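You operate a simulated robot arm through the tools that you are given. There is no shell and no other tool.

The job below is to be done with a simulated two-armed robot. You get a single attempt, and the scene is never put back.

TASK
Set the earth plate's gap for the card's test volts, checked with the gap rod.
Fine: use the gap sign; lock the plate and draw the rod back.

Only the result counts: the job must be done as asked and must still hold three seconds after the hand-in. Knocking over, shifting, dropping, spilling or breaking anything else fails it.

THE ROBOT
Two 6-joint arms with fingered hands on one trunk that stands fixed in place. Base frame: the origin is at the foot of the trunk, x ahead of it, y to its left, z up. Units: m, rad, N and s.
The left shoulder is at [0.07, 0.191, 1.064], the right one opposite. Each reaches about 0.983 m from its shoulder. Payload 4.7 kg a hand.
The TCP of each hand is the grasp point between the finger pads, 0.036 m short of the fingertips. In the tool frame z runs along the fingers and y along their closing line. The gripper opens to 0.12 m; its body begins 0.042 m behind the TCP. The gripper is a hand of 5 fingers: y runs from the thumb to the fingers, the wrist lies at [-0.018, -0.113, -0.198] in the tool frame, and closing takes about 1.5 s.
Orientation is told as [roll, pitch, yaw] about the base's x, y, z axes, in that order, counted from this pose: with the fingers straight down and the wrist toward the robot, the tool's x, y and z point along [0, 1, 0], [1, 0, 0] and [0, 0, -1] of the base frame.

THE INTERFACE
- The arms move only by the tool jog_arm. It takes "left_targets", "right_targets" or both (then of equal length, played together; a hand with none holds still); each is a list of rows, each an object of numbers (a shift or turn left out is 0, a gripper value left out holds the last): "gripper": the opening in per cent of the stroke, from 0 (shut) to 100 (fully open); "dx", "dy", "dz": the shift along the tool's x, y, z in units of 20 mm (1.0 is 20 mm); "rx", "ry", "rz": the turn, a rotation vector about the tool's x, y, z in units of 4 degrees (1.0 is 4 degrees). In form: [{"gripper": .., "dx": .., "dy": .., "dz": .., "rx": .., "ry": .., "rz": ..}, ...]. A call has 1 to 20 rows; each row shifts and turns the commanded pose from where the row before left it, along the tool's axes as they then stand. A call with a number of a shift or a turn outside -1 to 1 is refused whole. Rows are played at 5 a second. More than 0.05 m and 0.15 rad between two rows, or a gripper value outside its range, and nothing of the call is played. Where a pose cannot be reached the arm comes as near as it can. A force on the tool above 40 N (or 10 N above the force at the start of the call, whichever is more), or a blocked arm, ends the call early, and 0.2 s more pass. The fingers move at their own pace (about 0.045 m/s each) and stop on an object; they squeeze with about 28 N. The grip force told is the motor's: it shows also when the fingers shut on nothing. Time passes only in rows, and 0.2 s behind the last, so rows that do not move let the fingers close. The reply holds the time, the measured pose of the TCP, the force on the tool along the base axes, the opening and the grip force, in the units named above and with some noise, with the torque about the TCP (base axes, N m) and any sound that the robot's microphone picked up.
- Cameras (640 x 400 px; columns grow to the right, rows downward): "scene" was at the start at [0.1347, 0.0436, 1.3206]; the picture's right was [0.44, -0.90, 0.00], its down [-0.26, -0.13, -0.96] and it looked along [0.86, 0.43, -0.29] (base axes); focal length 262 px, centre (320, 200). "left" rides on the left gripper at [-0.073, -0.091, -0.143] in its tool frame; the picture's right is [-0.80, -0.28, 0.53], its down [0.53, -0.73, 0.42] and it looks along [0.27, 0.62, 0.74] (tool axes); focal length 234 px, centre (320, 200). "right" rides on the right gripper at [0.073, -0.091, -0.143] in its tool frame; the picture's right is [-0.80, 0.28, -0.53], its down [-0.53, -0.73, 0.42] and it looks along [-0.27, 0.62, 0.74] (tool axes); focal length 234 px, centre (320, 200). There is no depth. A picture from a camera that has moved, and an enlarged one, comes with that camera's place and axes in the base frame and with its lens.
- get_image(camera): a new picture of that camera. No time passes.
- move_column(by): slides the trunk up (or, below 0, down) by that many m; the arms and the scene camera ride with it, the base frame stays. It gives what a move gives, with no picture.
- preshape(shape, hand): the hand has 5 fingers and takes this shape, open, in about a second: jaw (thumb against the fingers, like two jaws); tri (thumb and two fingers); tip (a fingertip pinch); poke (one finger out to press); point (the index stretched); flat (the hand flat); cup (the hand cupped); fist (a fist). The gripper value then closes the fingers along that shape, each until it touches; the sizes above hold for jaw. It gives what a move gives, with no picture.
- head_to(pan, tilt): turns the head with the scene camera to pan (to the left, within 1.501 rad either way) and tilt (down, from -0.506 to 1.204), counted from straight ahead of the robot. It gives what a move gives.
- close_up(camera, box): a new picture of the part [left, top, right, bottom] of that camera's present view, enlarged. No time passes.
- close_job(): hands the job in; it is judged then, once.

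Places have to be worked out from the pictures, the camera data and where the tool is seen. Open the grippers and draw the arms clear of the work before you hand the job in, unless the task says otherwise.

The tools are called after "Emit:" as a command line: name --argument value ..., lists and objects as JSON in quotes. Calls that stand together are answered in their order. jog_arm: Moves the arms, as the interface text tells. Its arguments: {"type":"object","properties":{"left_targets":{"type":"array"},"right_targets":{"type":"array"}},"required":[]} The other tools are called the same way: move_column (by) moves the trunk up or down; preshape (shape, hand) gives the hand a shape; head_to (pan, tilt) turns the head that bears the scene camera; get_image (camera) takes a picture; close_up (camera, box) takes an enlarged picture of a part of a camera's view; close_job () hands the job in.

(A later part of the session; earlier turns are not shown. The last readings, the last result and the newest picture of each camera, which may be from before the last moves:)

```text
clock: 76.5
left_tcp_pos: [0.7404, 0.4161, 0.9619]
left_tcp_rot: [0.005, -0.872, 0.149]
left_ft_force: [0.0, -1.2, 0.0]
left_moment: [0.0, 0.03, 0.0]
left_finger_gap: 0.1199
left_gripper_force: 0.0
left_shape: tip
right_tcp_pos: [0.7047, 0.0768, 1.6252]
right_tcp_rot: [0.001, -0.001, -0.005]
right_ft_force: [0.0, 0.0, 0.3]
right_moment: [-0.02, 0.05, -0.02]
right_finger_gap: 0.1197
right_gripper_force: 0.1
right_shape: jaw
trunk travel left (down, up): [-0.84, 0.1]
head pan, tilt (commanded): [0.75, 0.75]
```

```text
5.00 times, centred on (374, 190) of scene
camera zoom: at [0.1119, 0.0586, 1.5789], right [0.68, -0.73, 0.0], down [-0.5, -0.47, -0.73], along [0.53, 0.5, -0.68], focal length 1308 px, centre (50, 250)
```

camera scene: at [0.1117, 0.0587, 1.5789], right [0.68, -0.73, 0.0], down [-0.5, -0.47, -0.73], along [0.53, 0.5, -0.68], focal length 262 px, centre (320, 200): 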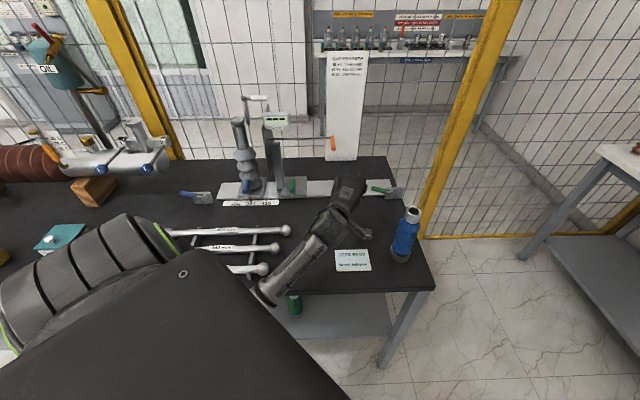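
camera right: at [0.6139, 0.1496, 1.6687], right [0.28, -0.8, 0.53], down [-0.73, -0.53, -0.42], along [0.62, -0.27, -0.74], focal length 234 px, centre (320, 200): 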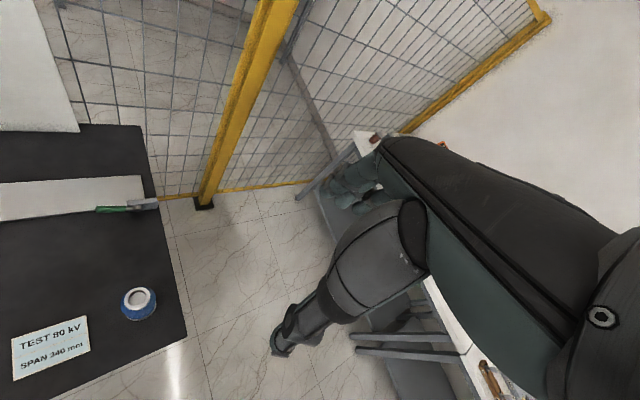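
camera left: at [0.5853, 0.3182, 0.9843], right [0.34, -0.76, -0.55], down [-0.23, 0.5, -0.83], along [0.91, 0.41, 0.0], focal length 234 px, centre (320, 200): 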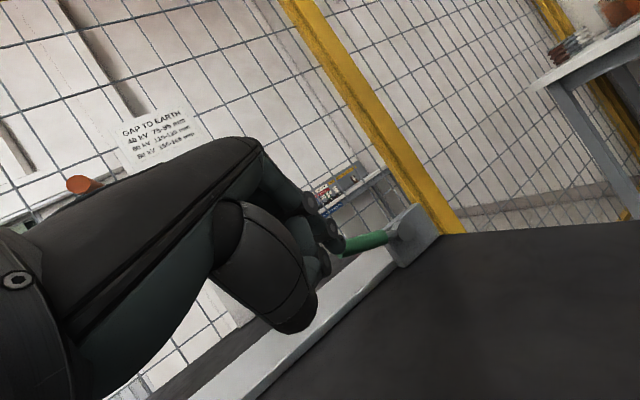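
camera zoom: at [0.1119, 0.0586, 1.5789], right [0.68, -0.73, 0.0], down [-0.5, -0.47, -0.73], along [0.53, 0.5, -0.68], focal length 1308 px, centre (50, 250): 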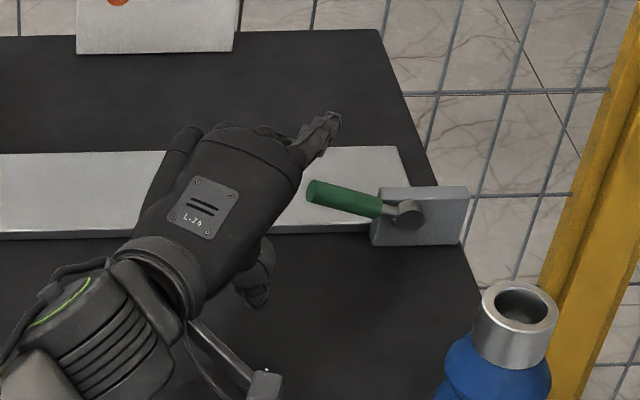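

The pinch shape suits this: thumb below, index above. I narrow the opening to about 45 % and look before moving onto the handle.

Emit:
jog_arm --left_targets '[{"gripper": 45}, {"gripper": 45}, {"gripper": 45}, {"gripper": 45}, {"gripper": 45}]'

Emit:
close_up --camera "left" --box '[210, 150, 450, 300]'

Emit:
close_up --camera "scene" --box '[310, 150, 438, 230]'

```text
clock: 77.7
left_tcp_pos: [0.7411, 0.4153, 0.9624]
left_tcp_rot: [0.002, -0.871, 0.151]
left_ft_force: [-0.2, 0.8, 0.0]
left_moment: [0.01, 0.01, -0.01]
left_finger_gap: 0.0544
left_gripper_force: 0.0
left_shape: tip
right_tcp_pos: [0.7048, 0.0768, 1.6264]
right_tcp_rot: [0.001, 0.0, -0.003]
right_ft_force: [0.0, -0.1, 0.1]
right_moment: [-0.01, -0.04, -0.04]
right_finger_gap: 0.1195
right_gripper_force: 0.1
right_shape: jaw
trunk travel left (down, up): [-0.84, 0.1]
head pan, tilt (commanded): [0.75, 0.75]
```

```text
2.67 times, centred on (330, 225) of left
camera zoom: at [0.5846, 0.3182, 0.9846], right [0.34, -0.76, -0.55], down [-0.23, 0.5, -0.83], along [0.91, 0.41, 0.0], focal length 624 px, centre (293, 133)
```

zoom: 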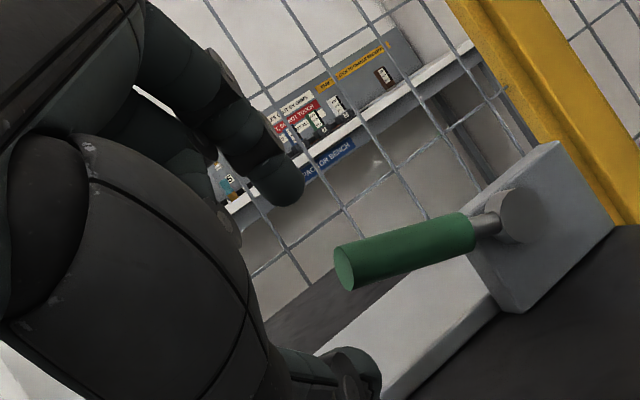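

```text
5.00 times, centred on (374, 190) of scene
camera zoom: at [0.1118, 0.0586, 1.5789], right [0.68, -0.73, 0.0], down [-0.5, -0.47, -0.73], along [0.53, 0.5, -0.68], focal length 1308 px, centre (50, 250)
```

zoom: 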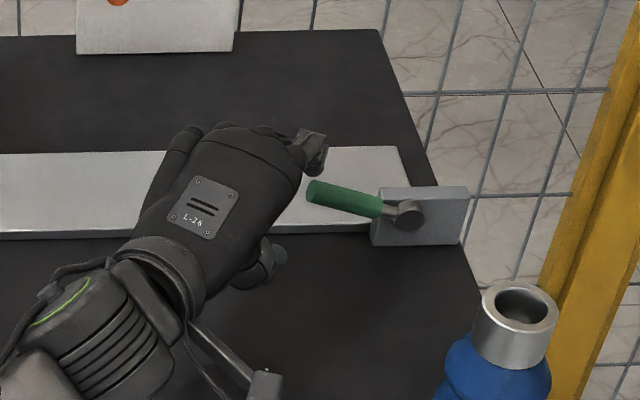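

The thumb and index tips straddle the tool axis at about ±35 mm, and the predicted handle position agrees with the picture within 3 mm. I move up 21 mm and then forward 74 mm so the handle enters between thumb and index.

Emit:
jog_arm --left_targets '[{"dy": 0.55, "dx": -0.1}, {"dy": 0.5, "dx": -0.12}, {"dz": 0.75}, {"dz": 0.75}, {"dz": 0.75}, {"dz": 0.7}, {"dz": 0.7}]'

Emit:
close_up --camera "left" --box '[210, 150, 450, 300]'

Emit:
close_up --camera "scene" --box '[330, 150, 426, 210]'

```text
clock: 79.3
left_tcp_pos: [0.8091, 0.4241, 0.9308]
left_tcp_rot: [0.001, -0.87, 0.152]
left_ft_force: [-0.2, 0.0, 0.0]
left_moment: [-0.01, -0.01, -0.03]
left_finger_gap: 0.0546
left_gripper_force: 0.0
left_shape: tip
right_tcp_pos: [0.7053, 0.0769, 1.6255]
right_tcp_rot: [-0.001, 0.003, -0.004]
right_ft_force: [0.6, 1.7, 1.3]
right_moment: [0.01, 0.0, 0.01]
right_finger_gap: 0.1198
right_gripper_force: 0.1
right_shape: jaw
trunk travel left (down, up): [-0.84, 0.1]
head pan, tilt (commanded): [0.75, 0.75]
```

```text
2.67 times, centred on (330, 225) of left
camera zoom: at [0.6538, 0.3263, 0.9535], right [0.34, -0.76, -0.55], down [-0.23, 0.5, -0.83], along [0.91, 0.41, 0.0], focal length 624 px, centre (293, 133)
```

zoom: 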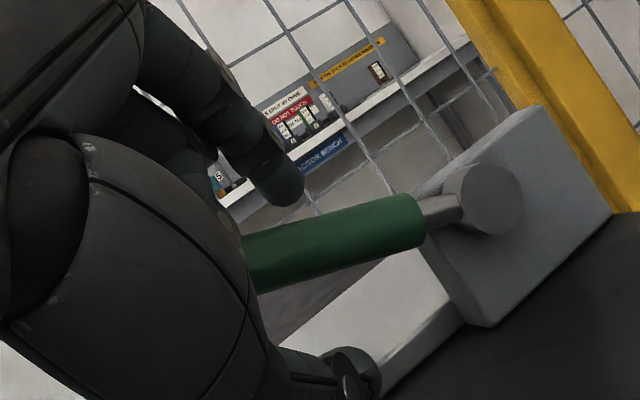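

```text
6.67 times, centred on (378, 180) of scene
camera zoom: at [0.1125, 0.0587, 1.5788], right [0.68, -0.73, 0.0], down [-0.5, -0.47, -0.73], along [0.53, 0.5, -0.68], focal length 1745 px, centre (-67, 333)
```

zoom: 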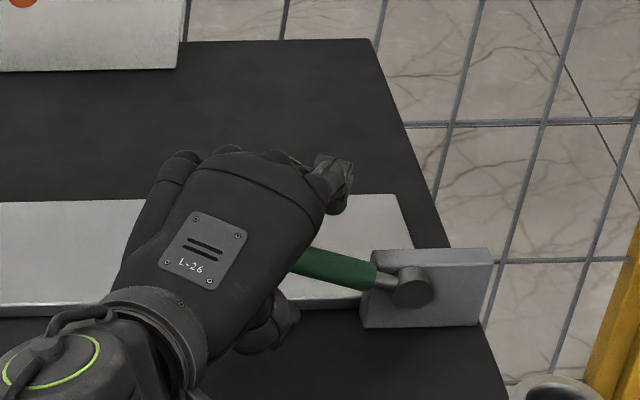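

The handle lies between the index above and the thumb below. I close the pinch on it.

Emit:
jog_arm --left_targets '[{"gripper": 0}, {"gripper": 0}, {"gripper": 0}, {"gripper": 0}, {"gripper": 0}, {"gripper": 0}]'

Emit:
close_up --camera "left" --box '[210, 150, 450, 300]'

Emit:
close_up --camera "scene" --box '[330, 150, 426, 210]'

```text
clock: 80.7
left_tcp_pos: [0.8104, 0.424, 0.9305]
left_tcp_rot: [0.004, -0.871, 0.151]
left_ft_force: [6.9, 2.8, -0.9]
left_moment: [0.02, -0.15, 0.14]
left_finger_gap: 0.0075
left_gripper_force: 28.0
left_shape: tip
right_tcp_pos: [0.7074, 0.0768, 1.6245]
right_tcp_rot: [-0.003, 0.001, -0.003]
right_ft_force: [0.1, -0.9, -0.5]
right_moment: [0.0, -0.04, -0.02]
right_finger_gap: 0.1197
right_gripper_force: 0.1
right_shape: jaw
trunk travel left (down, up): [-0.84, 0.1]
head pan, tilt (commanded): [0.75, 0.75]
```

```text
2.67 times, centred on (330, 225) of left
camera zoom: at [0.6545, 0.3269, 0.9532], right [0.34, -0.76, -0.55], down [-0.23, 0.5, -0.83], along [0.91, 0.41, 0.0], focal length 624 px, centre (293, 133)
```

zoom: 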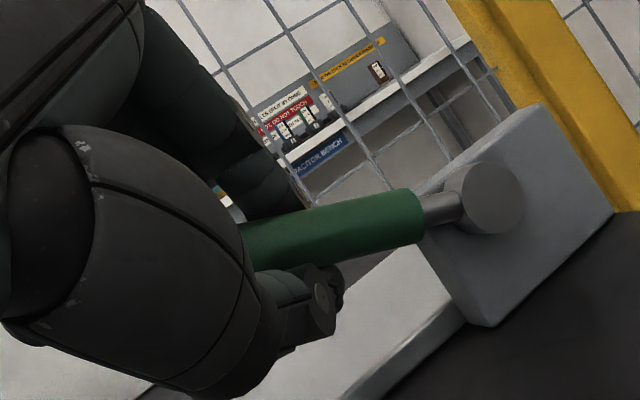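

```text
6.67 times, centred on (378, 180) of scene
camera zoom: at [0.1135, 0.0595, 1.5788], right [0.68, -0.73, 0.0], down [-0.5, -0.47, -0.73], along [0.53, 0.5, -0.68], focal length 1745 px, centre (-67, 333)
```

zoom: 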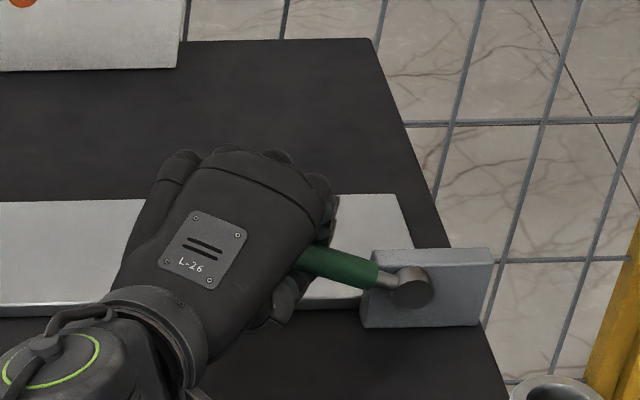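

The pinch holds the handle with 28 N. I lift gently along the lever's arc to see if it turns upward.

Emit:
jog_arm --left_targets '[{"dx": -0.08, "dy": 0.3, "dz": -0.17}, {"dx": -0.1, "dy": 0.3, "dz": -0.16}, {"dx": -0.11, "dy": 0.3, "dz": -0.15}]'

Emit:
close_up --camera "left" --box '[210, 150, 450, 300]'

Emit:
close_up --camera "scene" --box '[330, 150, 426, 210]'

```text
clock: 81.5
left_tcp_pos: [0.8154, 0.4179, 0.9462]
left_tcp_rot: [0.002, -0.864, 0.153]
left_ft_force: [12.7, 2.8, -9.5]
left_moment: [0.1, 0.17, 0.04]
left_finger_gap: 0.0078
left_gripper_force: 27.9
left_shape: tip
right_tcp_pos: [0.7093, 0.0772, 1.6235]
right_tcp_rot: [-0.002, 0.004, -0.004]
right_ft_force: [-0.5, -1.2, -0.2]
right_moment: [0.01, 0.01, -0.01]
right_finger_gap: 0.1198
right_gripper_force: 0.0
right_shape: jaw
trunk travel left (down, up): [-0.84, 0.1]
head pan, tilt (commanded): [0.75, 0.75]
```

```text
2.67 times, centred on (330, 225) of left
camera zoom: at [0.6601, 0.3211, 0.9702], right [0.34, -0.76, -0.55], down [-0.23, 0.5, -0.83], along [0.91, 0.41, 0.0], focal length 624 px, centre (293, 133)
```

zoom: 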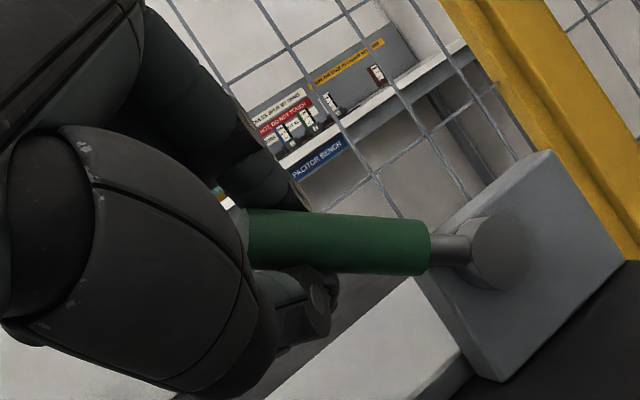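

```text
6.67 times, centred on (378, 180) of scene
camera zoom: at [0.1164, 0.0597, 1.5784], right [0.68, -0.73, 0.0], down [-0.5, -0.47, -0.73], along [0.53, 0.5, -0.68], focal length 1745 px, centre (-67, 333)
```

zoom: 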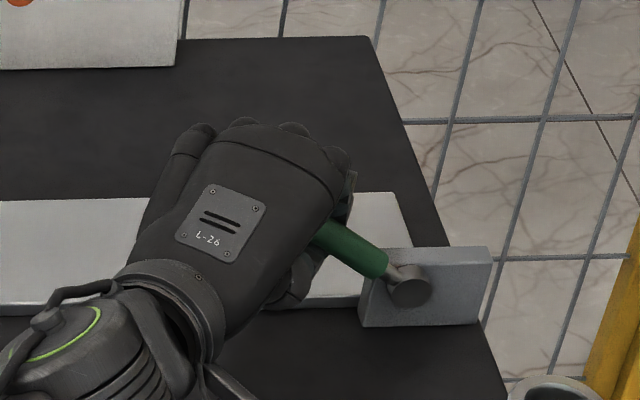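

The lever turned up by roughly 15–20° with modest force, so it opens upward. I carry on along the arc.

Emit:
jog_arm --left_targets '[{"dx": -0.18, "dy": 0.27, "dz": -0.07}, {"dx": -0.18, "dy": 0.27, "dz": -0.07}, {"dx": -0.18, "dy": 0.27, "dz": -0.07}]'

Emit:
close_up --camera "left" --box '[210, 150, 450, 300]'

Emit:
close_up --camera "scene" --box '[330, 150, 426, 210]'

```text
clock: 82.3
left_tcp_pos: [0.8251, 0.4103, 0.9609]
left_tcp_rot: [0.002, -0.868, 0.151]
left_ft_force: [11.3, 3.4, -16.5]
left_moment: [0.18, 0.41, 0.06]
left_finger_gap: 0.0078
left_gripper_force: 28.6
left_shape: tip
right_tcp_pos: [0.7106, 0.0795, 1.6228]
right_tcp_rot: [-0.002, 0.005, -0.004]
right_ft_force: [-0.1, -0.2, 0.2]
right_moment: [-0.02, 0.03, 0.01]
right_finger_gap: 0.1198
right_gripper_force: 0.1
right_shape: jaw
trunk travel left (down, up): [-0.84, 0.1]
head pan, tilt (commanded): [0.75, 0.75]
```

```text
2.67 times, centred on (330, 225) of left
camera zoom: at [0.6695, 0.3126, 0.9844], right [0.34, -0.76, -0.55], down [-0.23, 0.5, -0.83], along [0.91, 0.41, -0.01], focal length 624 px, centre (293, 133)
```

zoom: 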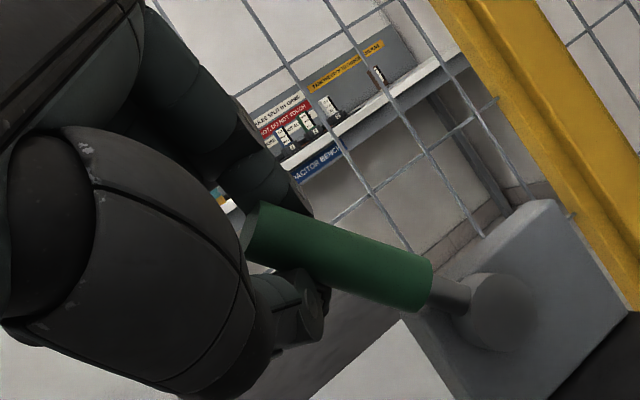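

```text
6.67 times, centred on (378, 180) of scene
camera zoom: at [0.1174, 0.0606, 1.5783], right [0.68, -0.73, 0.0], down [-0.5, -0.47, -0.73], along [0.53, 0.5, -0.68], focal length 1745 px, centre (-67, 333)
```

zoom: 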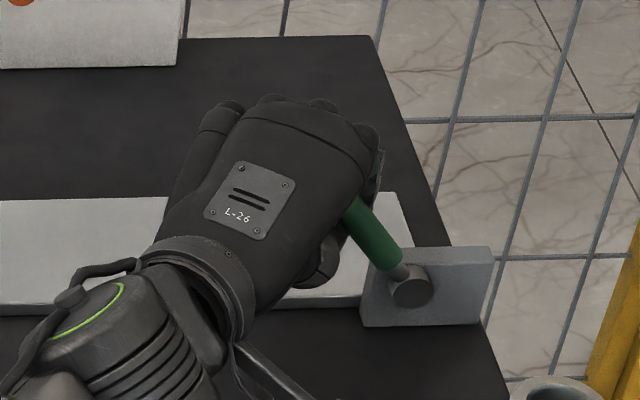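

The lever is now near 45–50° and still following. I continue along the arc toward vertical.

Emit:
jog_arm --left_targets '[{"dx": -0.2, "dy": 0.24, "dz": 0.0}, {"dx": -0.22, "dy": 0.22, "dz": 0.02}, {"dx": -0.24, "dy": 0.2, "dz": 0.04}]'

Emit:
close_up --camera "left" --box '[210, 150, 450, 300]'

Emit:
close_up --camera "scene" --box '[330, 150, 426, 210]'

```text
clock: 83.1
left_tcp_pos: [0.8368, 0.3996, 0.9701]
left_tcp_rot: [0.003, -0.866, 0.151]
left_ft_force: [13.7, 12.9, -20.0]
left_moment: [0.29, 0.55, 0.21]
left_finger_gap: 0.0079
left_gripper_force: 28.0
left_shape: tip
right_tcp_pos: [0.7126, 0.0815, 1.6216]
right_tcp_rot: [-0.003, 0.004, -0.004]
right_ft_force: [1.0, -0.2, 0.2]
right_moment: [-0.03, 0.0, -0.03]
right_finger_gap: 0.1197
right_gripper_force: 0.0
right_shape: jaw
trunk travel left (down, up): [-0.84, 0.1]
head pan, tilt (commanded): [0.75, 0.75]
```

```text
2.67 times, centred on (330, 225) of left
camera zoom: at [0.6803, 0.3018, 0.9935], right [0.34, -0.76, -0.55], down [-0.23, 0.5, -0.83], along [0.91, 0.41, -0.01], focal length 624 px, centre (293, 133)
```

zoom: 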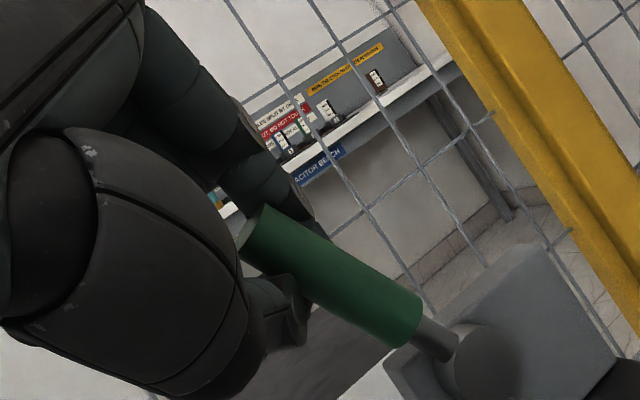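

```text
6.67 times, centred on (378, 180) of scene
camera zoom: at [0.1183, 0.0631, 1.5782], right [0.68, -0.73, 0.0], down [-0.5, -0.47, -0.73], along [0.53, 0.5, -0.69], focal length 1745 px, centre (-67, 333)
```

zoom: 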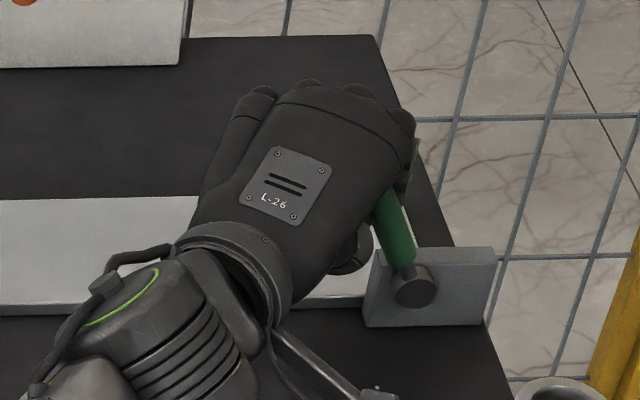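

The lever stands at roughly 65–70°, and the force is about 27 N. I move on toward vertical in small steps and watch for a stop.

Emit:
jog_arm --left_targets '[{"dx": -0.2, "dy": 0.15, "dz": 0.06}, {"dx": -0.2, "dy": 0.13, "dz": 0.07}, {"dx": -0.2, "dy": 0.11, "dz": 0.08}]'

Emit:
close_up --camera "left" --box '[210, 150, 450, 300]'

Emit:
close_up --camera "scene" --box '[330, 150, 426, 210]'

```text
clock: 83.9
left_tcp_pos: [0.8458, 0.3885, 0.9744]
left_tcp_rot: [0.0, -0.868, 0.153]
left_ft_force: [11.0, 17.4, -14.4]
left_moment: [0.27, 0.63, 0.2]
left_finger_gap: 0.0086
left_gripper_force: 27.8
left_shape: tip
right_tcp_pos: [0.7112, 0.0812, 1.6226]
right_tcp_rot: [-0.003, 0.004, -0.003]
right_ft_force: [0.3, -0.6, 0.2]
right_moment: [-0.02, 0.0, -0.02]
right_finger_gap: 0.1198
right_gripper_force: 0.0
right_shape: jaw
trunk travel left (down, up): [-0.84, 0.1]
head pan, tilt (commanded): [0.75, 0.75]
```

```text
2.67 times, centred on (330, 225) of left
camera zoom: at [0.6901, 0.2911, 0.9974], right [0.34, -0.76, -0.55], down [-0.23, 0.5, -0.83], along [0.91, 0.41, 0.0], focal length 624 px, centre (293, 133)
```

zoom: 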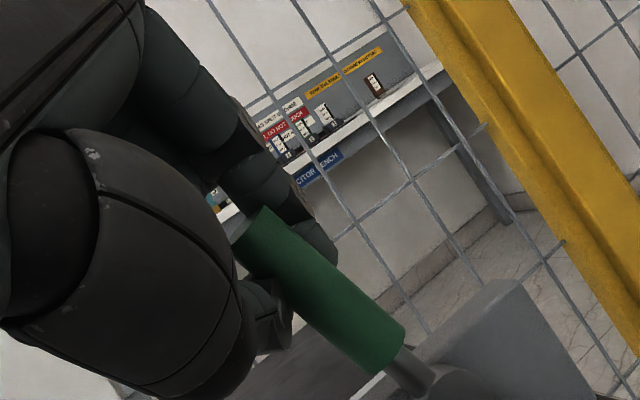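

```text
6.67 times, centred on (378, 180) of scene
camera zoom: at [0.1168, 0.0633, 1.5784], right [0.68, -0.73, 0.0], down [-0.5, -0.47, -0.73], along [0.53, 0.5, -0.69], focal length 1745 px, centre (-67, 333)
```

zoom: 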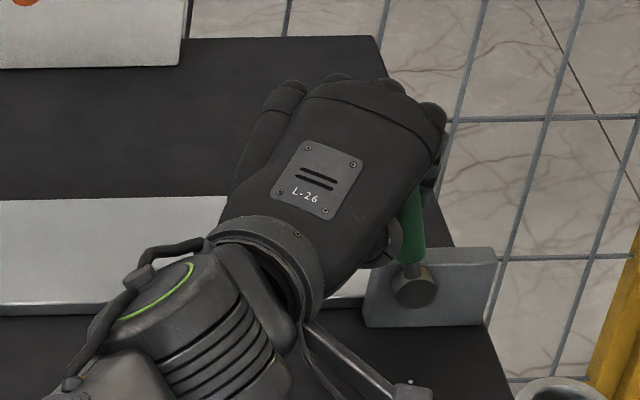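

The lever is nearly vertical. I push a bit further to find whether it has reached its stop.

Emit:
jog_arm --left_targets '[{"dx": -0.25, "dy": 0.08, "dz": 0.13}, {"dx": -0.25, "dy": 0.05, "dz": 0.16}, {"dx": -0.25, "dy": 0.03, "dz": 0.18}]'

Emit:
close_up --camera "scene" --box '[330, 150, 426, 210]'

Emit:
close_up --camera "left" --box '[210, 150, 450, 300]'

```text
clock: 84.7
left_tcp_pos: [0.8582, 0.3754, 0.975]
left_tcp_rot: [0.001, -0.873, 0.152]
left_ft_force: [8.6, 22.2, -0.2]
left_moment: [0.29, 0.7, 0.3]
left_finger_gap: 0.0089
left_gripper_force: 28.2
left_shape: tip
right_tcp_pos: [0.7074, 0.0813, 1.625]
right_tcp_rot: [-0.004, 0.002, -0.004]
right_ft_force: [-0.4, 0.1, -0.6]
right_moment: [0.02, 0.01, 0.03]
right_finger_gap: 0.1198
right_gripper_force: 0.0
right_shape: jaw
trunk travel left (down, up): [-0.84, 0.1]
head pan, tilt (commanded): [0.75, 0.75]
```

```text
6.67 times, centred on (378, 180) of scene
camera zoom: at [0.1138, 0.0629, 1.5788], right [0.68, -0.73, 0.0], down [-0.5, -0.47, -0.73], along [0.53, 0.5, -0.68], focal length 1745 px, centre (-67, 333)
```

zoom: 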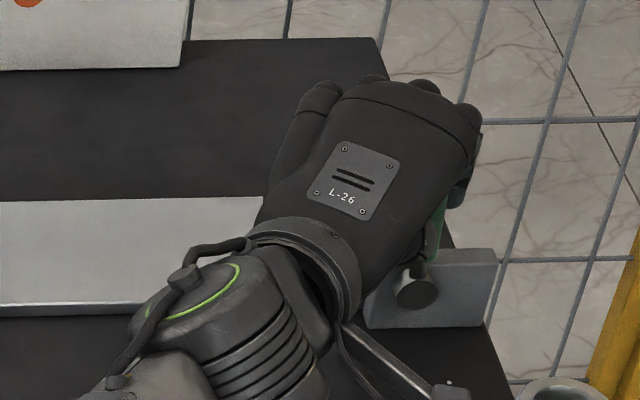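

```text
2.67 times, centred on (330, 225) of left
camera zoom: at [0.7019, 0.2782, 0.9974], right [0.34, -0.76, -0.55], down [-0.23, 0.5, -0.83], along [0.91, 0.41, 0.0], focal length 624 px, centre (293, 133)
```

zoom: 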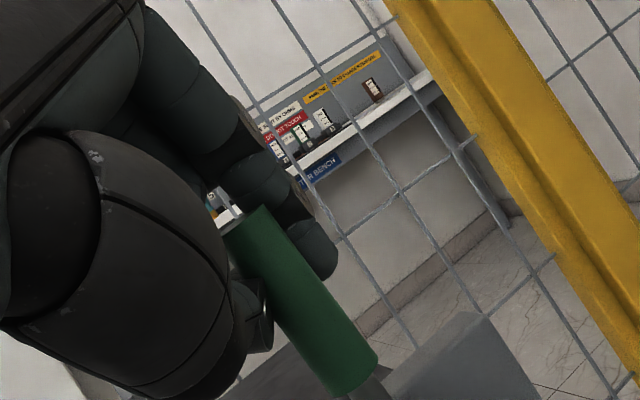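

The lever passed vertical and still turns with steady friction of about 24 N. I keep following the arc over to the right until it meets a stop.

Emit:
jog_arm --left_targets '[{"dx": -0.23, "dy": 0.02, "dz": 0.19}, {"dx": -0.23, "dy": 0.0, "dz": 0.21}, {"dx": -0.23, "dy": -0.03, "dz": 0.22}, {"dx": -0.22, "dy": -0.06, "dz": 0.24}]'

Emit:
close_up --camera "scene" --box '[330, 150, 426, 210]'

Emit:
close_up --camera "left" --box '[210, 150, 450, 300]'

```text
clock: 85.5
left_tcp_pos: [0.8627, 0.3644, 0.9723]
left_tcp_rot: [0.018, -0.88, 0.144]
left_ft_force: [-30.8, 23.0, 14.8]
left_moment: [0.39, 0.12, 0.51]
left_finger_gap: 0.007
left_gripper_force: 27.7
left_shape: tip
right_tcp_pos: [0.6991, 0.0752, 1.6312]
right_tcp_rot: [-0.001, -0.004, -0.004]
right_ft_force: [0.7, 0.8, -0.1]
right_moment: [0.05, 0.02, -0.03]
right_finger_gap: 0.1197
right_gripper_force: 0.1
right_shape: jaw
trunk travel left (down, up): [-0.84, 0.1]
head pan, tilt (commanded): [0.75, 0.75]
stopped in row 4 (left hand): the force on the tool passed its limit at 45 N (the readings are from after the stop); the commanded pose is now the measured one
```

```text
6.67 times, centred on (378, 180) of scene
camera zoom: at [0.103, 0.0595, 1.5795], right [0.68, -0.73, 0.0], down [-0.49, -0.47, -0.73], along [0.54, 0.5, -0.68], focal length 1745 px, centre (-67, 333)
```

zoom: 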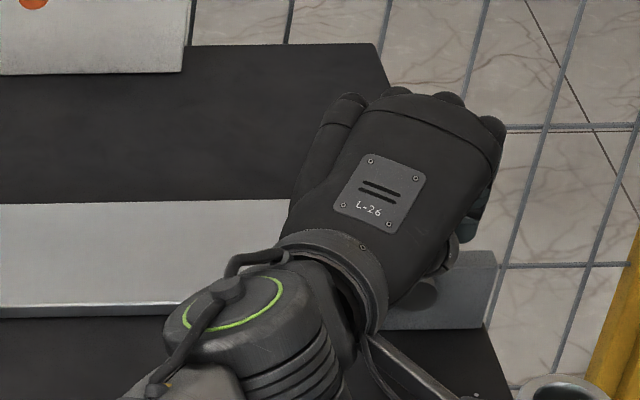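

```text
2.67 times, centred on (330, 225) of left
camera zoom: at [0.7065, 0.2663, 0.993], right [0.35, -0.75, -0.56], down [-0.22, 0.51, -0.83], along [0.91, 0.41, 0.01], focal length 624 px, centre (293, 133)
```

zoom: 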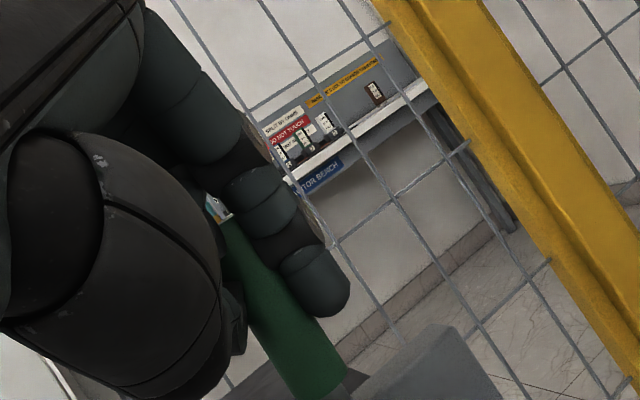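

The motion met a firm stop a little past vertical, so the lever seems fully thrown. I ease off, open the pinch and back the hand out along the finger direction.

Emit:
jog_arm --left_targets '[{"dx": 0.2, "dz": -0.1}, {"gripper": 45}, {"gripper": 45}, {"gripper": 45}, {"gripper": 45}]'

Emit:
close_up --camera "left" --box '[210, 150, 450, 300]'

Emit:
close_up --camera "scene" --box '[330, 150, 426, 210]'

```text
clock: 86.7
left_tcp_pos: [0.8618, 0.3652, 0.975]
left_tcp_rot: [0.009, -0.883, 0.145]
left_ft_force: [-8.7, 19.4, 26.6]
left_moment: [1.02, 0.04, 0.04]
left_finger_gap: 0.0475
left_gripper_force: 0.0
left_shape: tip
right_tcp_pos: [0.6986, 0.077, 1.6287]
right_tcp_rot: [0.0, -0.004, -0.005]
right_ft_force: [0.7, 0.6, 0.0]
right_moment: [-0.01, -0.02, -0.01]
right_finger_gap: 0.1198
right_gripper_force: 0.0
right_shape: jaw
trunk travel left (down, up): [-0.84, 0.1]
head pan, tilt (commanded): [0.75, 0.75]
```

```text
2.67 times, centred on (330, 225) of left
camera zoom: at [0.7049, 0.2689, 0.996], right [0.35, -0.76, -0.55], down [-0.22, 0.51, -0.83], along [0.91, 0.41, 0.01], focal length 624 px, centre (293, 133)
```

zoom: 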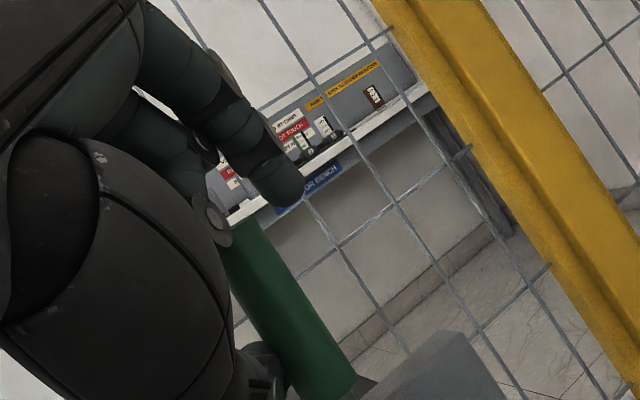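

```text
6.67 times, centred on (378, 180) of scene
camera zoom: at [0.1048, 0.0602, 1.5795], right [0.68, -0.73, 0.0], down [-0.5, -0.47, -0.73], along [0.54, 0.5, -0.68], focal length 1745 px, centre (-67, 333)
```

zoom: 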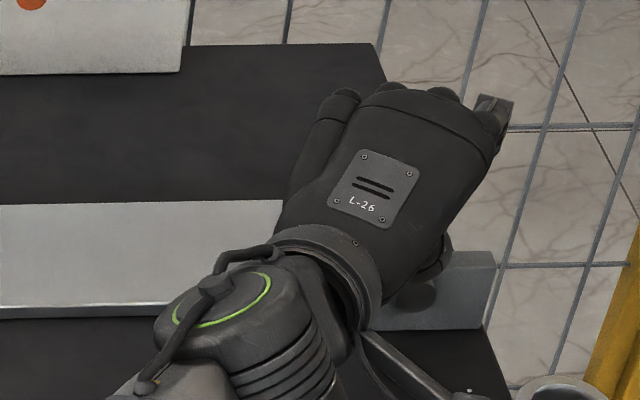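

There is still some force from the opened thumb touching the lever's base. I retreat in small steps back and up along the finger axis, watching the force.

Emit:
jog_arm --left_targets '[{"dz": -0.3, "dy": 0.1}, {"dz": -0.4, "dy": 0.1}, {"dz": -0.5}, {"dz": -0.6}]'

Emit:
close_up --camera "left" --box '[210, 150, 450, 300]'

Emit:
close_up --camera "scene" --box '[330, 150, 426, 210]'

```text
clock: 87.7
left_tcp_pos: [0.8381, 0.3616, 0.9955]
left_tcp_rot: [0.005, -0.874, 0.149]
left_ft_force: [0.1, 0.0, -0.5]
left_moment: [-0.03, -0.02, -0.05]
left_finger_gap: 0.0541
left_gripper_force: 0.1
left_shape: tip
right_tcp_pos: [0.7031, 0.078, 1.627]
right_tcp_rot: [-0.003, 0.0, -0.004]
right_ft_force: [-0.6, -0.1, -0.2]
right_moment: [-0.04, -0.06, -0.03]
right_finger_gap: 0.12
right_gripper_force: 0.1
right_shape: jaw
trunk travel left (down, up): [-0.84, 0.1]
head pan, tilt (commanded): [0.75, 0.75]
```

```text
2.67 times, centred on (330, 225) of left
camera zoom: at [0.6824, 0.2639, 1.0174], right [0.34, -0.76, -0.55], down [-0.22, 0.51, -0.83], along [0.91, 0.41, 0.0], focal length 624 px, centre (293, 133)
```

zoom: 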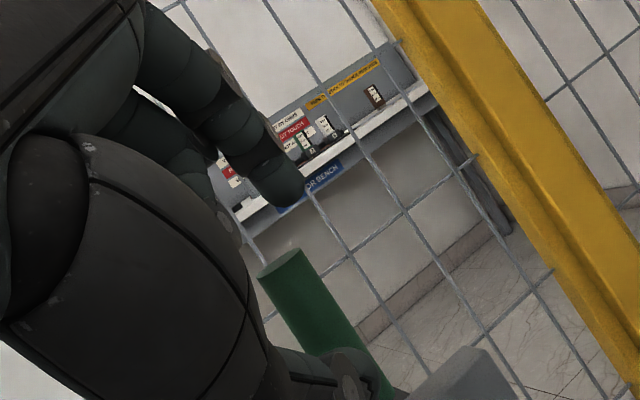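

```text
6.67 times, centred on (378, 180) of scene
camera zoom: at [0.1098, 0.0602, 1.579], right [0.68, -0.73, 0.0], down [-0.5, -0.47, -0.73], along [0.54, 0.5, -0.68], focal length 1745 px, centre (-67, 333)
```

zoom: 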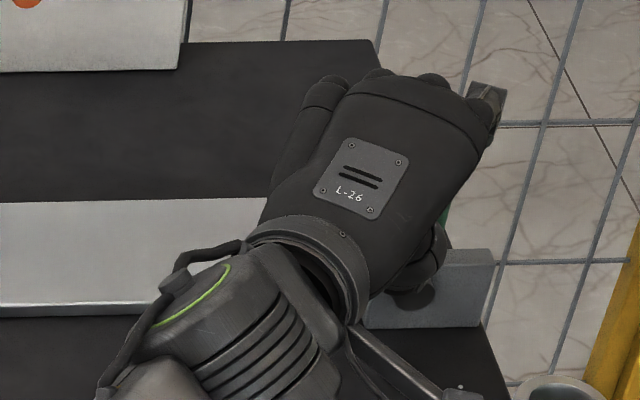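

The hand is free of force. The left camera bracket is close to the blue insulator, so I move up and to the left to get clear of both.

Emit:
jog_arm --left_targets '[{"dx": 0.6, "dy": 0.45, "dz": -0.38}, {"dx": 0.8, "dy": 0.5, "dz": -0.42}, {"dx": 0.8, "dy": 0.5, "dz": -0.42}, {"dx": 0.8, "dy": 0.5, "dz": -0.42}, {"dx": 0.8, "dy": 0.5, "dz": -0.42}, {"dx": 0.8, "dy": 0.2, "dz": -0.5}, {"dx": 0.8, "dy": 0.2, "dz": -0.5}, {"dx": 0.8, "dy": 0.2, "dz": -0.5}]'

Emit:
get_image --camera "scene"

Emit:
close_up --camera "scene" --box '[330, 150, 426, 210]'

Emit:
get_image --camera "left"

```text
clock: 89.5
left_tcp_pos: [0.805, 0.4806, 1.0886]
left_tcp_rot: [0.007, -0.875, 0.147]
left_ft_force: [0.6, 1.0, 0.3]
left_moment: [0.0, 0.01, 0.0]
left_finger_gap: 0.054
left_gripper_force: 0.0
left_shape: tip
right_tcp_pos: [0.7051, 0.0759, 1.6256]
right_tcp_rot: [-0.002, 0.001, -0.007]
right_ft_force: [0.2, 0.3, -0.3]
right_moment: [-0.02, 0.0, -0.02]
right_finger_gap: 0.1197
right_gripper_force: 0.1
right_shape: jaw
trunk travel left (down, up): [-0.84, 0.1]
head pan, tilt (commanded): [0.75, 0.75]
```

```text
taken
camera scene: at [0.1111, 0.0595, 1.5789], right [0.68, -0.73, 0.0], down [-0.5, -0.47, -0.73], along [0.53, 0.5, -0.68], focal length 262 px, centre (320, 200)
```

scene: 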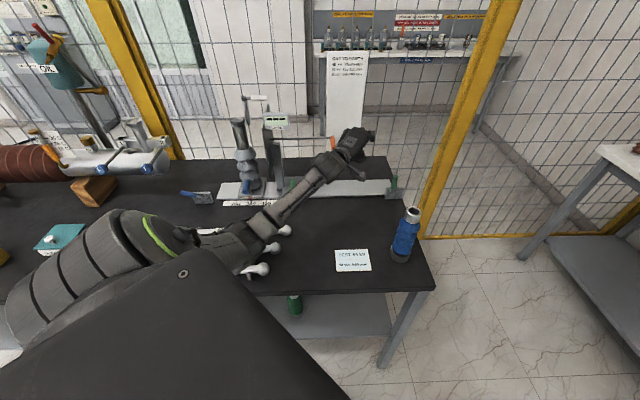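

```text
6.67 times, centred on (378, 180) of scene
camera zoom: at [0.1111, 0.0595, 1.5789], right [0.68, -0.73, 0.0], down [-0.5, -0.47, -0.73], along [0.53, 0.5, -0.68], focal length 1745 px, centre (-67, 333)
```

zoom: 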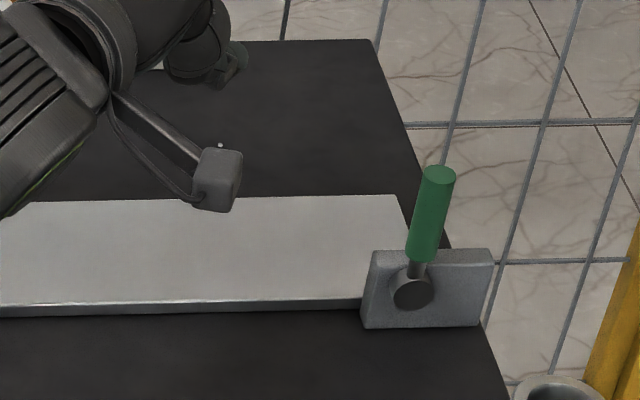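

```text
taken
camera left: at [0.6479, 0.3838, 1.11], right [0.34, -0.76, -0.55], down [-0.22, 0.51, -0.83], along [0.91, 0.41, 0.0], focal length 234 px, centre (320, 200)
```

left: 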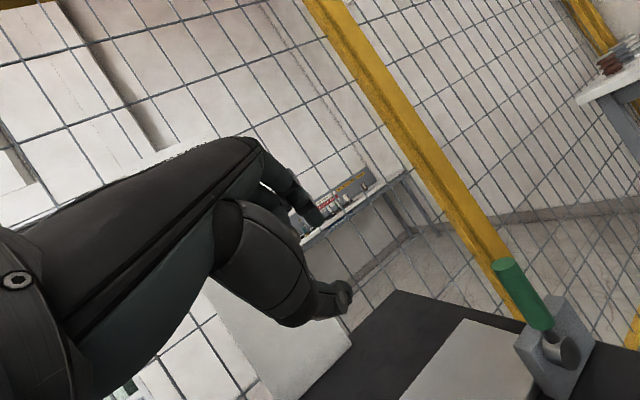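

The green lever now stands upright, presumably released. I switch to the poke shape, raise the trunk to its top for arm clearance, and draw the hand back from the rail.

Emit:
preshape --hand "left" --shape "poke"

Emit:
move_column --by 0.1

Emit:
jog_arm --left_targets '[{"dy": -0.65, "dz": -0.75}, {"dy": -0.65, "dz": -0.75}, {"dy": -0.65, "dz": -0.75}, {"dy": -0.65, "dz": -0.75}, {"dy": -0.65, "dz": -0.75}, {"dy": -0.65, "dz": -0.75}, {"dy": -0.65, "dz": -0.75}, {"dy": -0.65, "dz": -0.75}]'

Emit:
jog_arm --left_targets '[{"ry": 0.73, "rz": -0.61, "dx": 0.5}, {"ry": 0.73, "rz": -0.61, "dx": 0.5}, {"ry": 0.73, "rz": -0.61, "dx": 0.5}, {"ry": 0.73, "rz": -0.61, "dx": 0.5}, {"ry": 0.73, "rz": -0.61, "dx": 0.5}, {"ry": 0.73, "rz": -0.61, "dx": 0.5}, {"ry": 0.73, "rz": -0.61, "dx": 0.5}, {"ry": 0.73, "rz": -0.61, "dx": 0.5}, {"ry": 0.73, "rz": -0.61, "dx": 0.5}]'

Emit:
get_image --camera "scene"

Emit:
get_image --camera "left"

```text
clock: 90.4
left_tcp_pos: [0.8052, 0.4795, 1.0874]
left_tcp_rot: [0.007, -0.874, 0.146]
left_ft_force: [0.0, 0.0, 0.8]
left_moment: [0.04, -0.01, -0.03]
left_finger_gap: 0.0
left_gripper_force: 0.2
left_shape: poke
right_tcp_pos: [0.707, 0.0757, 1.6256]
right_tcp_rot: [-0.001, 0.002, -0.004]
right_ft_force: [0.7, -0.1, 0.5]
right_moment: [0.0, 0.02, -0.03]
right_finger_gap: 0.1196
right_gripper_force: 0.1
right_shape: jaw
trunk travel left (down, up): [-0.84, 0.1]
head pan, tilt (commanded): [0.75, 0.75]
```

```text
clock: 91.8
left_tcp_pos: [0.8043, 0.4809, 1.1881]
left_tcp_rot: [0.009, -0.874, 0.145]
left_ft_force: [-1.2, -0.4, -0.5]
left_moment: [-0.02, -0.02, 0.01]
left_finger_gap: 0.0
left_gripper_force: 0.1
left_shape: poke
right_tcp_pos: [0.7054, 0.0744, 1.7258]
right_tcp_rot: [0.001, -0.001, -0.004]
right_ft_force: [0.2, -0.2, -0.1]
right_moment: [0.0, -0.01, 0.01]
right_finger_gap: 0.1197
right_gripper_force: 0.0
right_shape: jaw
trunk travel left (down, up): [-0.94, 0.0]
head pan, tilt (commanded): [0.75, 0.75]
```

```text
clock: 93.6
left_tcp_pos: [0.6482, 0.4557, 1.1865]
left_tcp_rot: [0.008, -0.875, 0.147]
left_ft_force: [-0.7, 0.7, 0.3]
left_moment: [0.03, -0.04, 0.02]
left_finger_gap: 0.0001
left_gripper_force: 0.1
left_shape: poke
right_tcp_pos: [0.7045, 0.0752, 1.7255]
right_tcp_rot: [-0.002, 0.0, -0.004]
right_ft_force: [-0.2, 0.8, 0.4]
right_moment: [-0.02, 0.0, 0.02]
right_finger_gap: 0.1198
right_gripper_force: 0.0
right_shape: jaw
trunk travel left (down, up): [-0.94, 0.0]
head pan, tilt (commanded): [0.75, 0.75]
```

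```text
clock: 95.6
left_tcp_pos: [0.6115, 0.5393, 1.1851]
left_tcp_rot: [0.007, -0.879, 0.747]
left_ft_force: [0.2, 0.7, -0.3]
left_moment: [0.0, 0.0, -0.03]
left_finger_gap: 0.0
left_gripper_force: 0.0
left_shape: poke
right_tcp_pos: [0.706, 0.0753, 1.726]
right_tcp_rot: [0.0, 0.0, -0.004]
right_ft_force: [-0.4, 0.7, 0.6]
right_moment: [-0.01, -0.01, 0.02]
right_finger_gap: 0.1198
right_gripper_force: 0.1
right_shape: jaw
trunk travel left (down, up): [-0.94, 0.0]
head pan, tilt (commanded): [0.75, 0.75]
```

```text
taken
camera scene: at [0.1119, 0.0585, 1.6789], right [0.68, -0.73, 0.0], down [-0.5, -0.47, -0.73], along [0.53, 0.5, -0.68], focal length 262 px, centre (320, 200)
```

scene: 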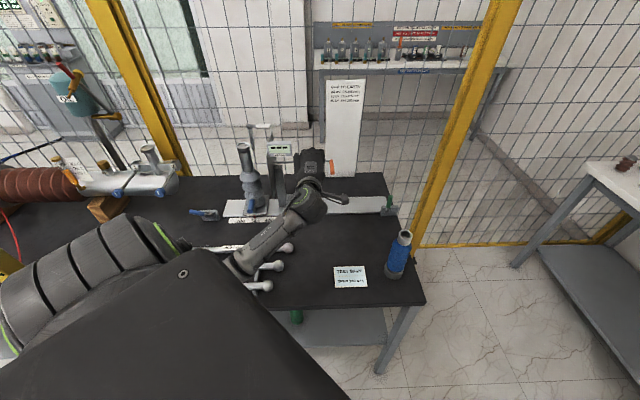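

```text
taken
camera left: at [0.5365, 0.3702, 1.2051], right [0.71, -0.43, -0.55], down [-0.47, 0.3, -0.83], along [0.52, 0.85, 0.01], focal length 234 px, centre (320, 200)
```

left: 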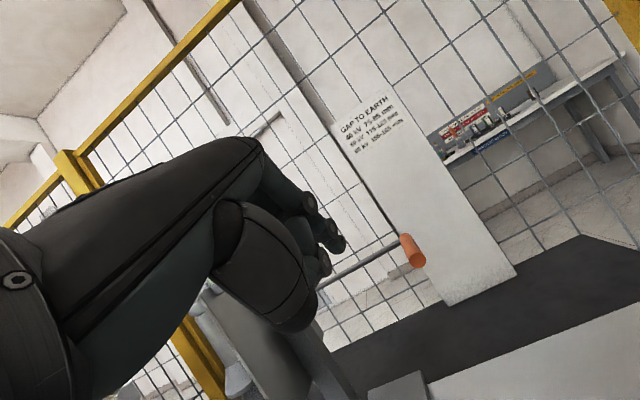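

Everything tracks well. I back off from the plate, shift left to just left of the green knob's line, and lower to the earlier standoff in front of it.

Emit:
jog_arm --left_targets '[{"dy": -0.6, "dz": -0.72}, {"dy": -0.6, "dz": -0.72}, {"dy": -0.6, "dz": -0.72}, {"dy": -0.6, "dz": -0.72}, {"dx": 0.92}, {"dx": 0.92}, {"dx": 0.92}, {"dx": 0.92}, {"dx": 0.92}, {"dx": 0.92}, {"dx": 0.9}, {"rx": 0.68}, {"rx": 0.68}]'

Emit:
jog_arm --left_targets '[{"dz": 0.86, "dy": -0.55}, {"dz": 0.86, "dy": -0.55}, {"dz": 0.86, "dy": -0.55}, {"dz": 0.86, "dy": -0.55}, {"dz": 0.86, "dy": -0.55}, {"dz": 0.86, "dy": -0.55}, {"dz": 0.86, "dy": -0.55}, {"dz": 0.86, "dy": -0.55}, {"dz": 0.86, "dy": -0.55}]'

Emit:
get_image --camera "scene"

Emit:
get_image --camera "left"

```text
clock: 98.4
left_tcp_pos: [0.4708, 0.5794, 1.1876]
left_tcp_rot: [0.007, -0.783, 0.745]
left_ft_force: [-0.3, 0.4, 0.3]
left_moment: [0.0, -0.01, 0.01]
left_finger_gap: 0.0001
left_gripper_force: 0.0
left_shape: poke
right_tcp_pos: [0.7055, 0.0764, 1.7268]
right_tcp_rot: [0.0, 0.002, -0.007]
right_ft_force: [-0.1, 0.4, 0.0]
right_moment: [-0.02, 0.0, 0.02]
right_finger_gap: 0.1201
right_gripper_force: 0.0
right_shape: jaw
trunk travel left (down, up): [-0.94, 0.0]
head pan, tilt (commanded): [0.75, 0.75]
```

```text
clock: 100.4
left_tcp_pos: [0.4976, 0.6076, 1.0074]
left_tcp_rot: [0.004, -0.783, 0.746]
left_ft_force: [0.3, -0.5, 0.6]
left_moment: [0.0, 0.02, -0.01]
left_finger_gap: 0.0001
left_gripper_force: 0.1
left_shape: poke
right_tcp_pos: [0.7066, 0.0758, 1.7261]
right_tcp_rot: [0.0, 0.002, -0.005]
right_ft_force: [-0.3, 0.6, -0.2]
right_moment: [-0.05, 0.01, 0.01]
right_finger_gap: 0.1199
right_gripper_force: 0.0
right_shape: jaw
trunk travel left (down, up): [-0.94, 0.0]
head pan, tilt (commanded): [0.75, 0.75]
```

```text
taken
camera scene: at [0.1122, 0.0588, 1.6789], right [0.68, -0.73, 0.0], down [-0.5, -0.47, -0.73], along [0.53, 0.5, -0.68], focal length 262 px, centre (320, 200)
```

scene: 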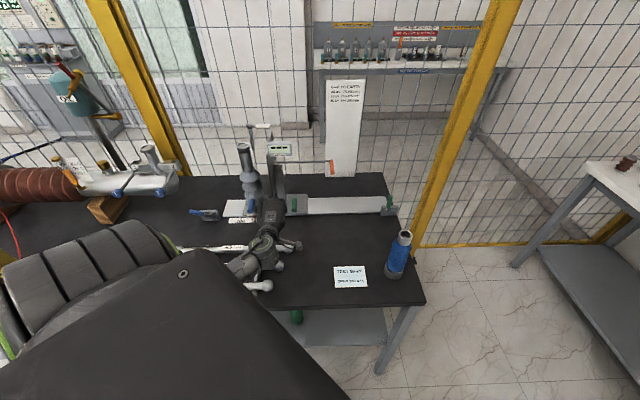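

```text
taken
camera left: at [0.4253, 0.4421, 1.0445], right [0.67, -0.47, -0.57], down [-0.53, 0.24, -0.82], along [0.52, 0.85, -0.08], focal length 234 px, centre (320, 200)
```

left: 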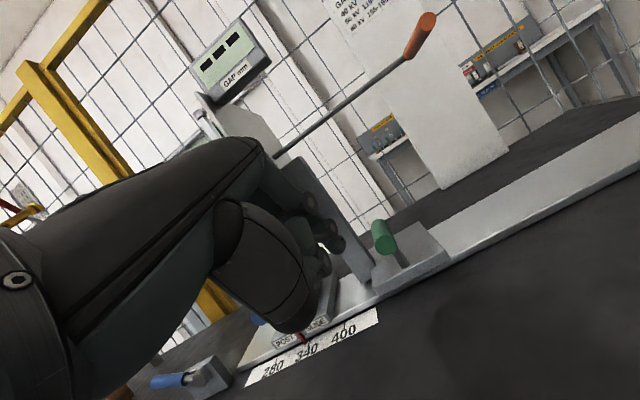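

The hand is back at the standoff left of the knob. Before pushing, I enlarge the scene to estimate the present gap between the post's column and the plate.

Emit:
close_up --camera "scene" --box '[216, 110, 344, 190]'

Emit:
close_up --camera "left" --box '[180, 0, 460, 175]'

```text
5.00 times, centred on (280, 150) of scene
camera zoom: at [0.1122, 0.0588, 1.6789], right [0.68, -0.73, 0.0], down [-0.5, -0.47, -0.73], along [0.53, 0.5, -0.68], focal length 1308 px, centre (520, 450)
```

zoom: 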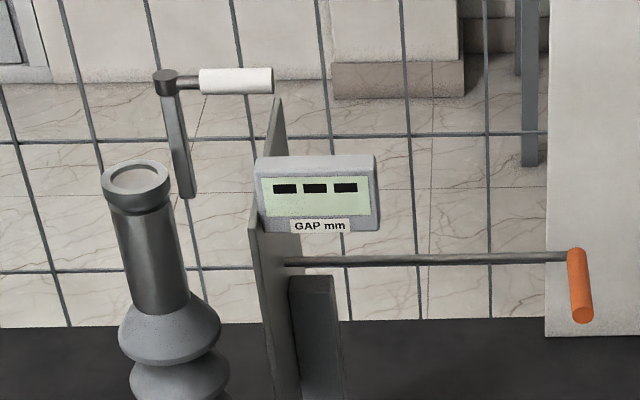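

```text
2.29 times, centred on (320, 88) of left
camera zoom: at [0.4253, 0.4421, 1.0445], right [0.67, -0.47, -0.57], down [-0.53, 0.24, -0.82], along [0.52, 0.85, -0.08], focal length 535 px, centre (320, 457)
```

zoom: 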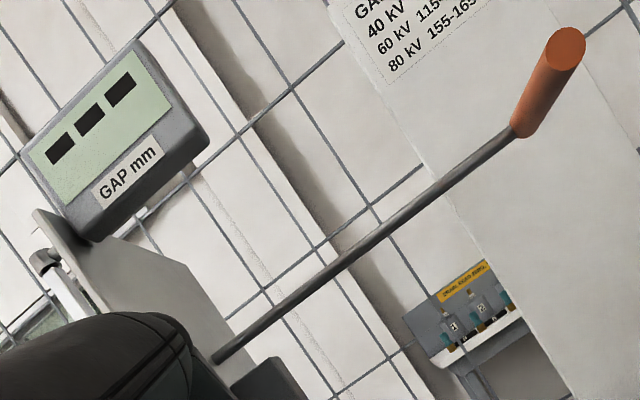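

From both views the plate's face is near u≈-0.146 and the post's column edge near u≈-0.216, so the gap is about 70 mm and the plate must go about 90 mm right. I advance the finger beside the knob again.

Emit:
jog_arm --left_targets '[{"dz": 0.82}, {"dz": 0.82}, {"dz": 0.82}, {"dz": 0.82}, {"dz": 0.82}, {"dz": 0.8}]'

Emit:
close_up --camera "left" --box '[240, 150, 440, 275]'

```text
clock: 101.8
left_tcp_pos: [0.5489, 0.6558, 0.9358]
left_tcp_rot: [0.005, -0.781, 0.746]
left_ft_force: [0.6, 0.5, -0.5]
left_moment: [0.02, -0.03, 0.04]
left_finger_gap: 0.0
left_gripper_force: 0.1
left_shape: poke
right_tcp_pos: [0.7067, 0.0754, 1.7261]
right_tcp_rot: [0.001, 0.001, -0.005]
right_ft_force: [-0.7, 0.0, 0.1]
right_moment: [0.01, -0.02, 0.02]
right_finger_gap: 0.1196
right_gripper_force: 0.1
right_shape: jaw
trunk travel left (down, up): [-0.94, 0.0]
head pan, tilt (commanded): [0.75, 0.75]
```

```text
3.20 times, centred on (340, 212) of left
camera zoom: at [0.4766, 0.4893, 0.973], right [0.67, -0.47, -0.57], down [-0.53, 0.24, -0.82], along [0.52, 0.85, -0.08], focal length 749 px, centre (256, 160)
```

zoom: 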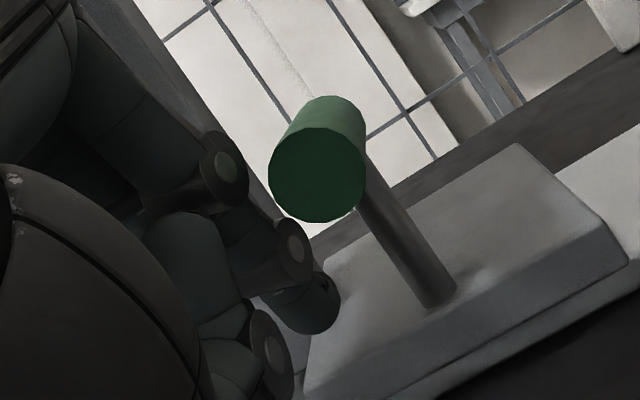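

The fingertip is again beside the knob. I push gently to the right to test that the slide is now free.

Emit:
jog_arm --left_targets '[{"dx": -0.3}, {"dx": -0.3}, {"dx": -0.3}, {"dx": -0.3}]'

Emit:
close_up --camera "left" --box '[240, 150, 440, 275]'

```text
clock: 102.8
left_tcp_pos: [0.5636, 0.6363, 0.937]
left_tcp_rot: [0.005, -0.782, 0.745]
left_ft_force: [-2.0, 2.1, -0.7]
left_moment: [-0.07, -0.01, 0.03]
left_finger_gap: 0.0
left_gripper_force: 0.0
left_shape: poke
right_tcp_pos: [0.7047, 0.0765, 1.7251]
right_tcp_rot: [0.001, 0.002, -0.006]
right_ft_force: [0.0, 0.1, -0.9]
right_moment: [0.01, -0.02, -0.01]
right_finger_gap: 0.1197
right_gripper_force: 0.1
right_shape: jaw
trunk travel left (down, up): [-0.94, 0.0]
head pan, tilt (commanded): [0.75, 0.75]
```

```text
3.20 times, centred on (340, 212) of left
camera zoom: at [0.4915, 0.4702, 0.9734], right [0.67, -0.47, -0.57], down [-0.53, 0.24, -0.82], along [0.52, 0.85, -0.08], focal length 749 px, centre (256, 160)
```

zoom: 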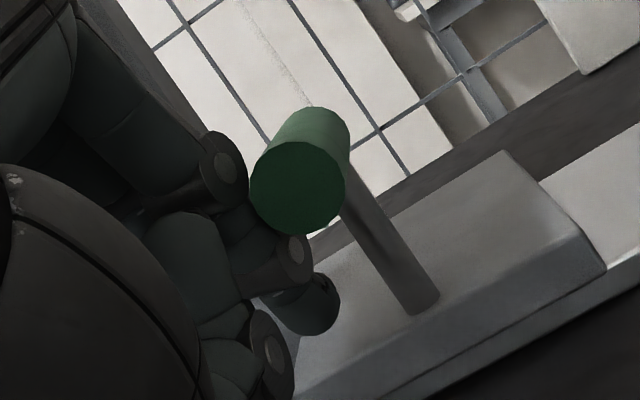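

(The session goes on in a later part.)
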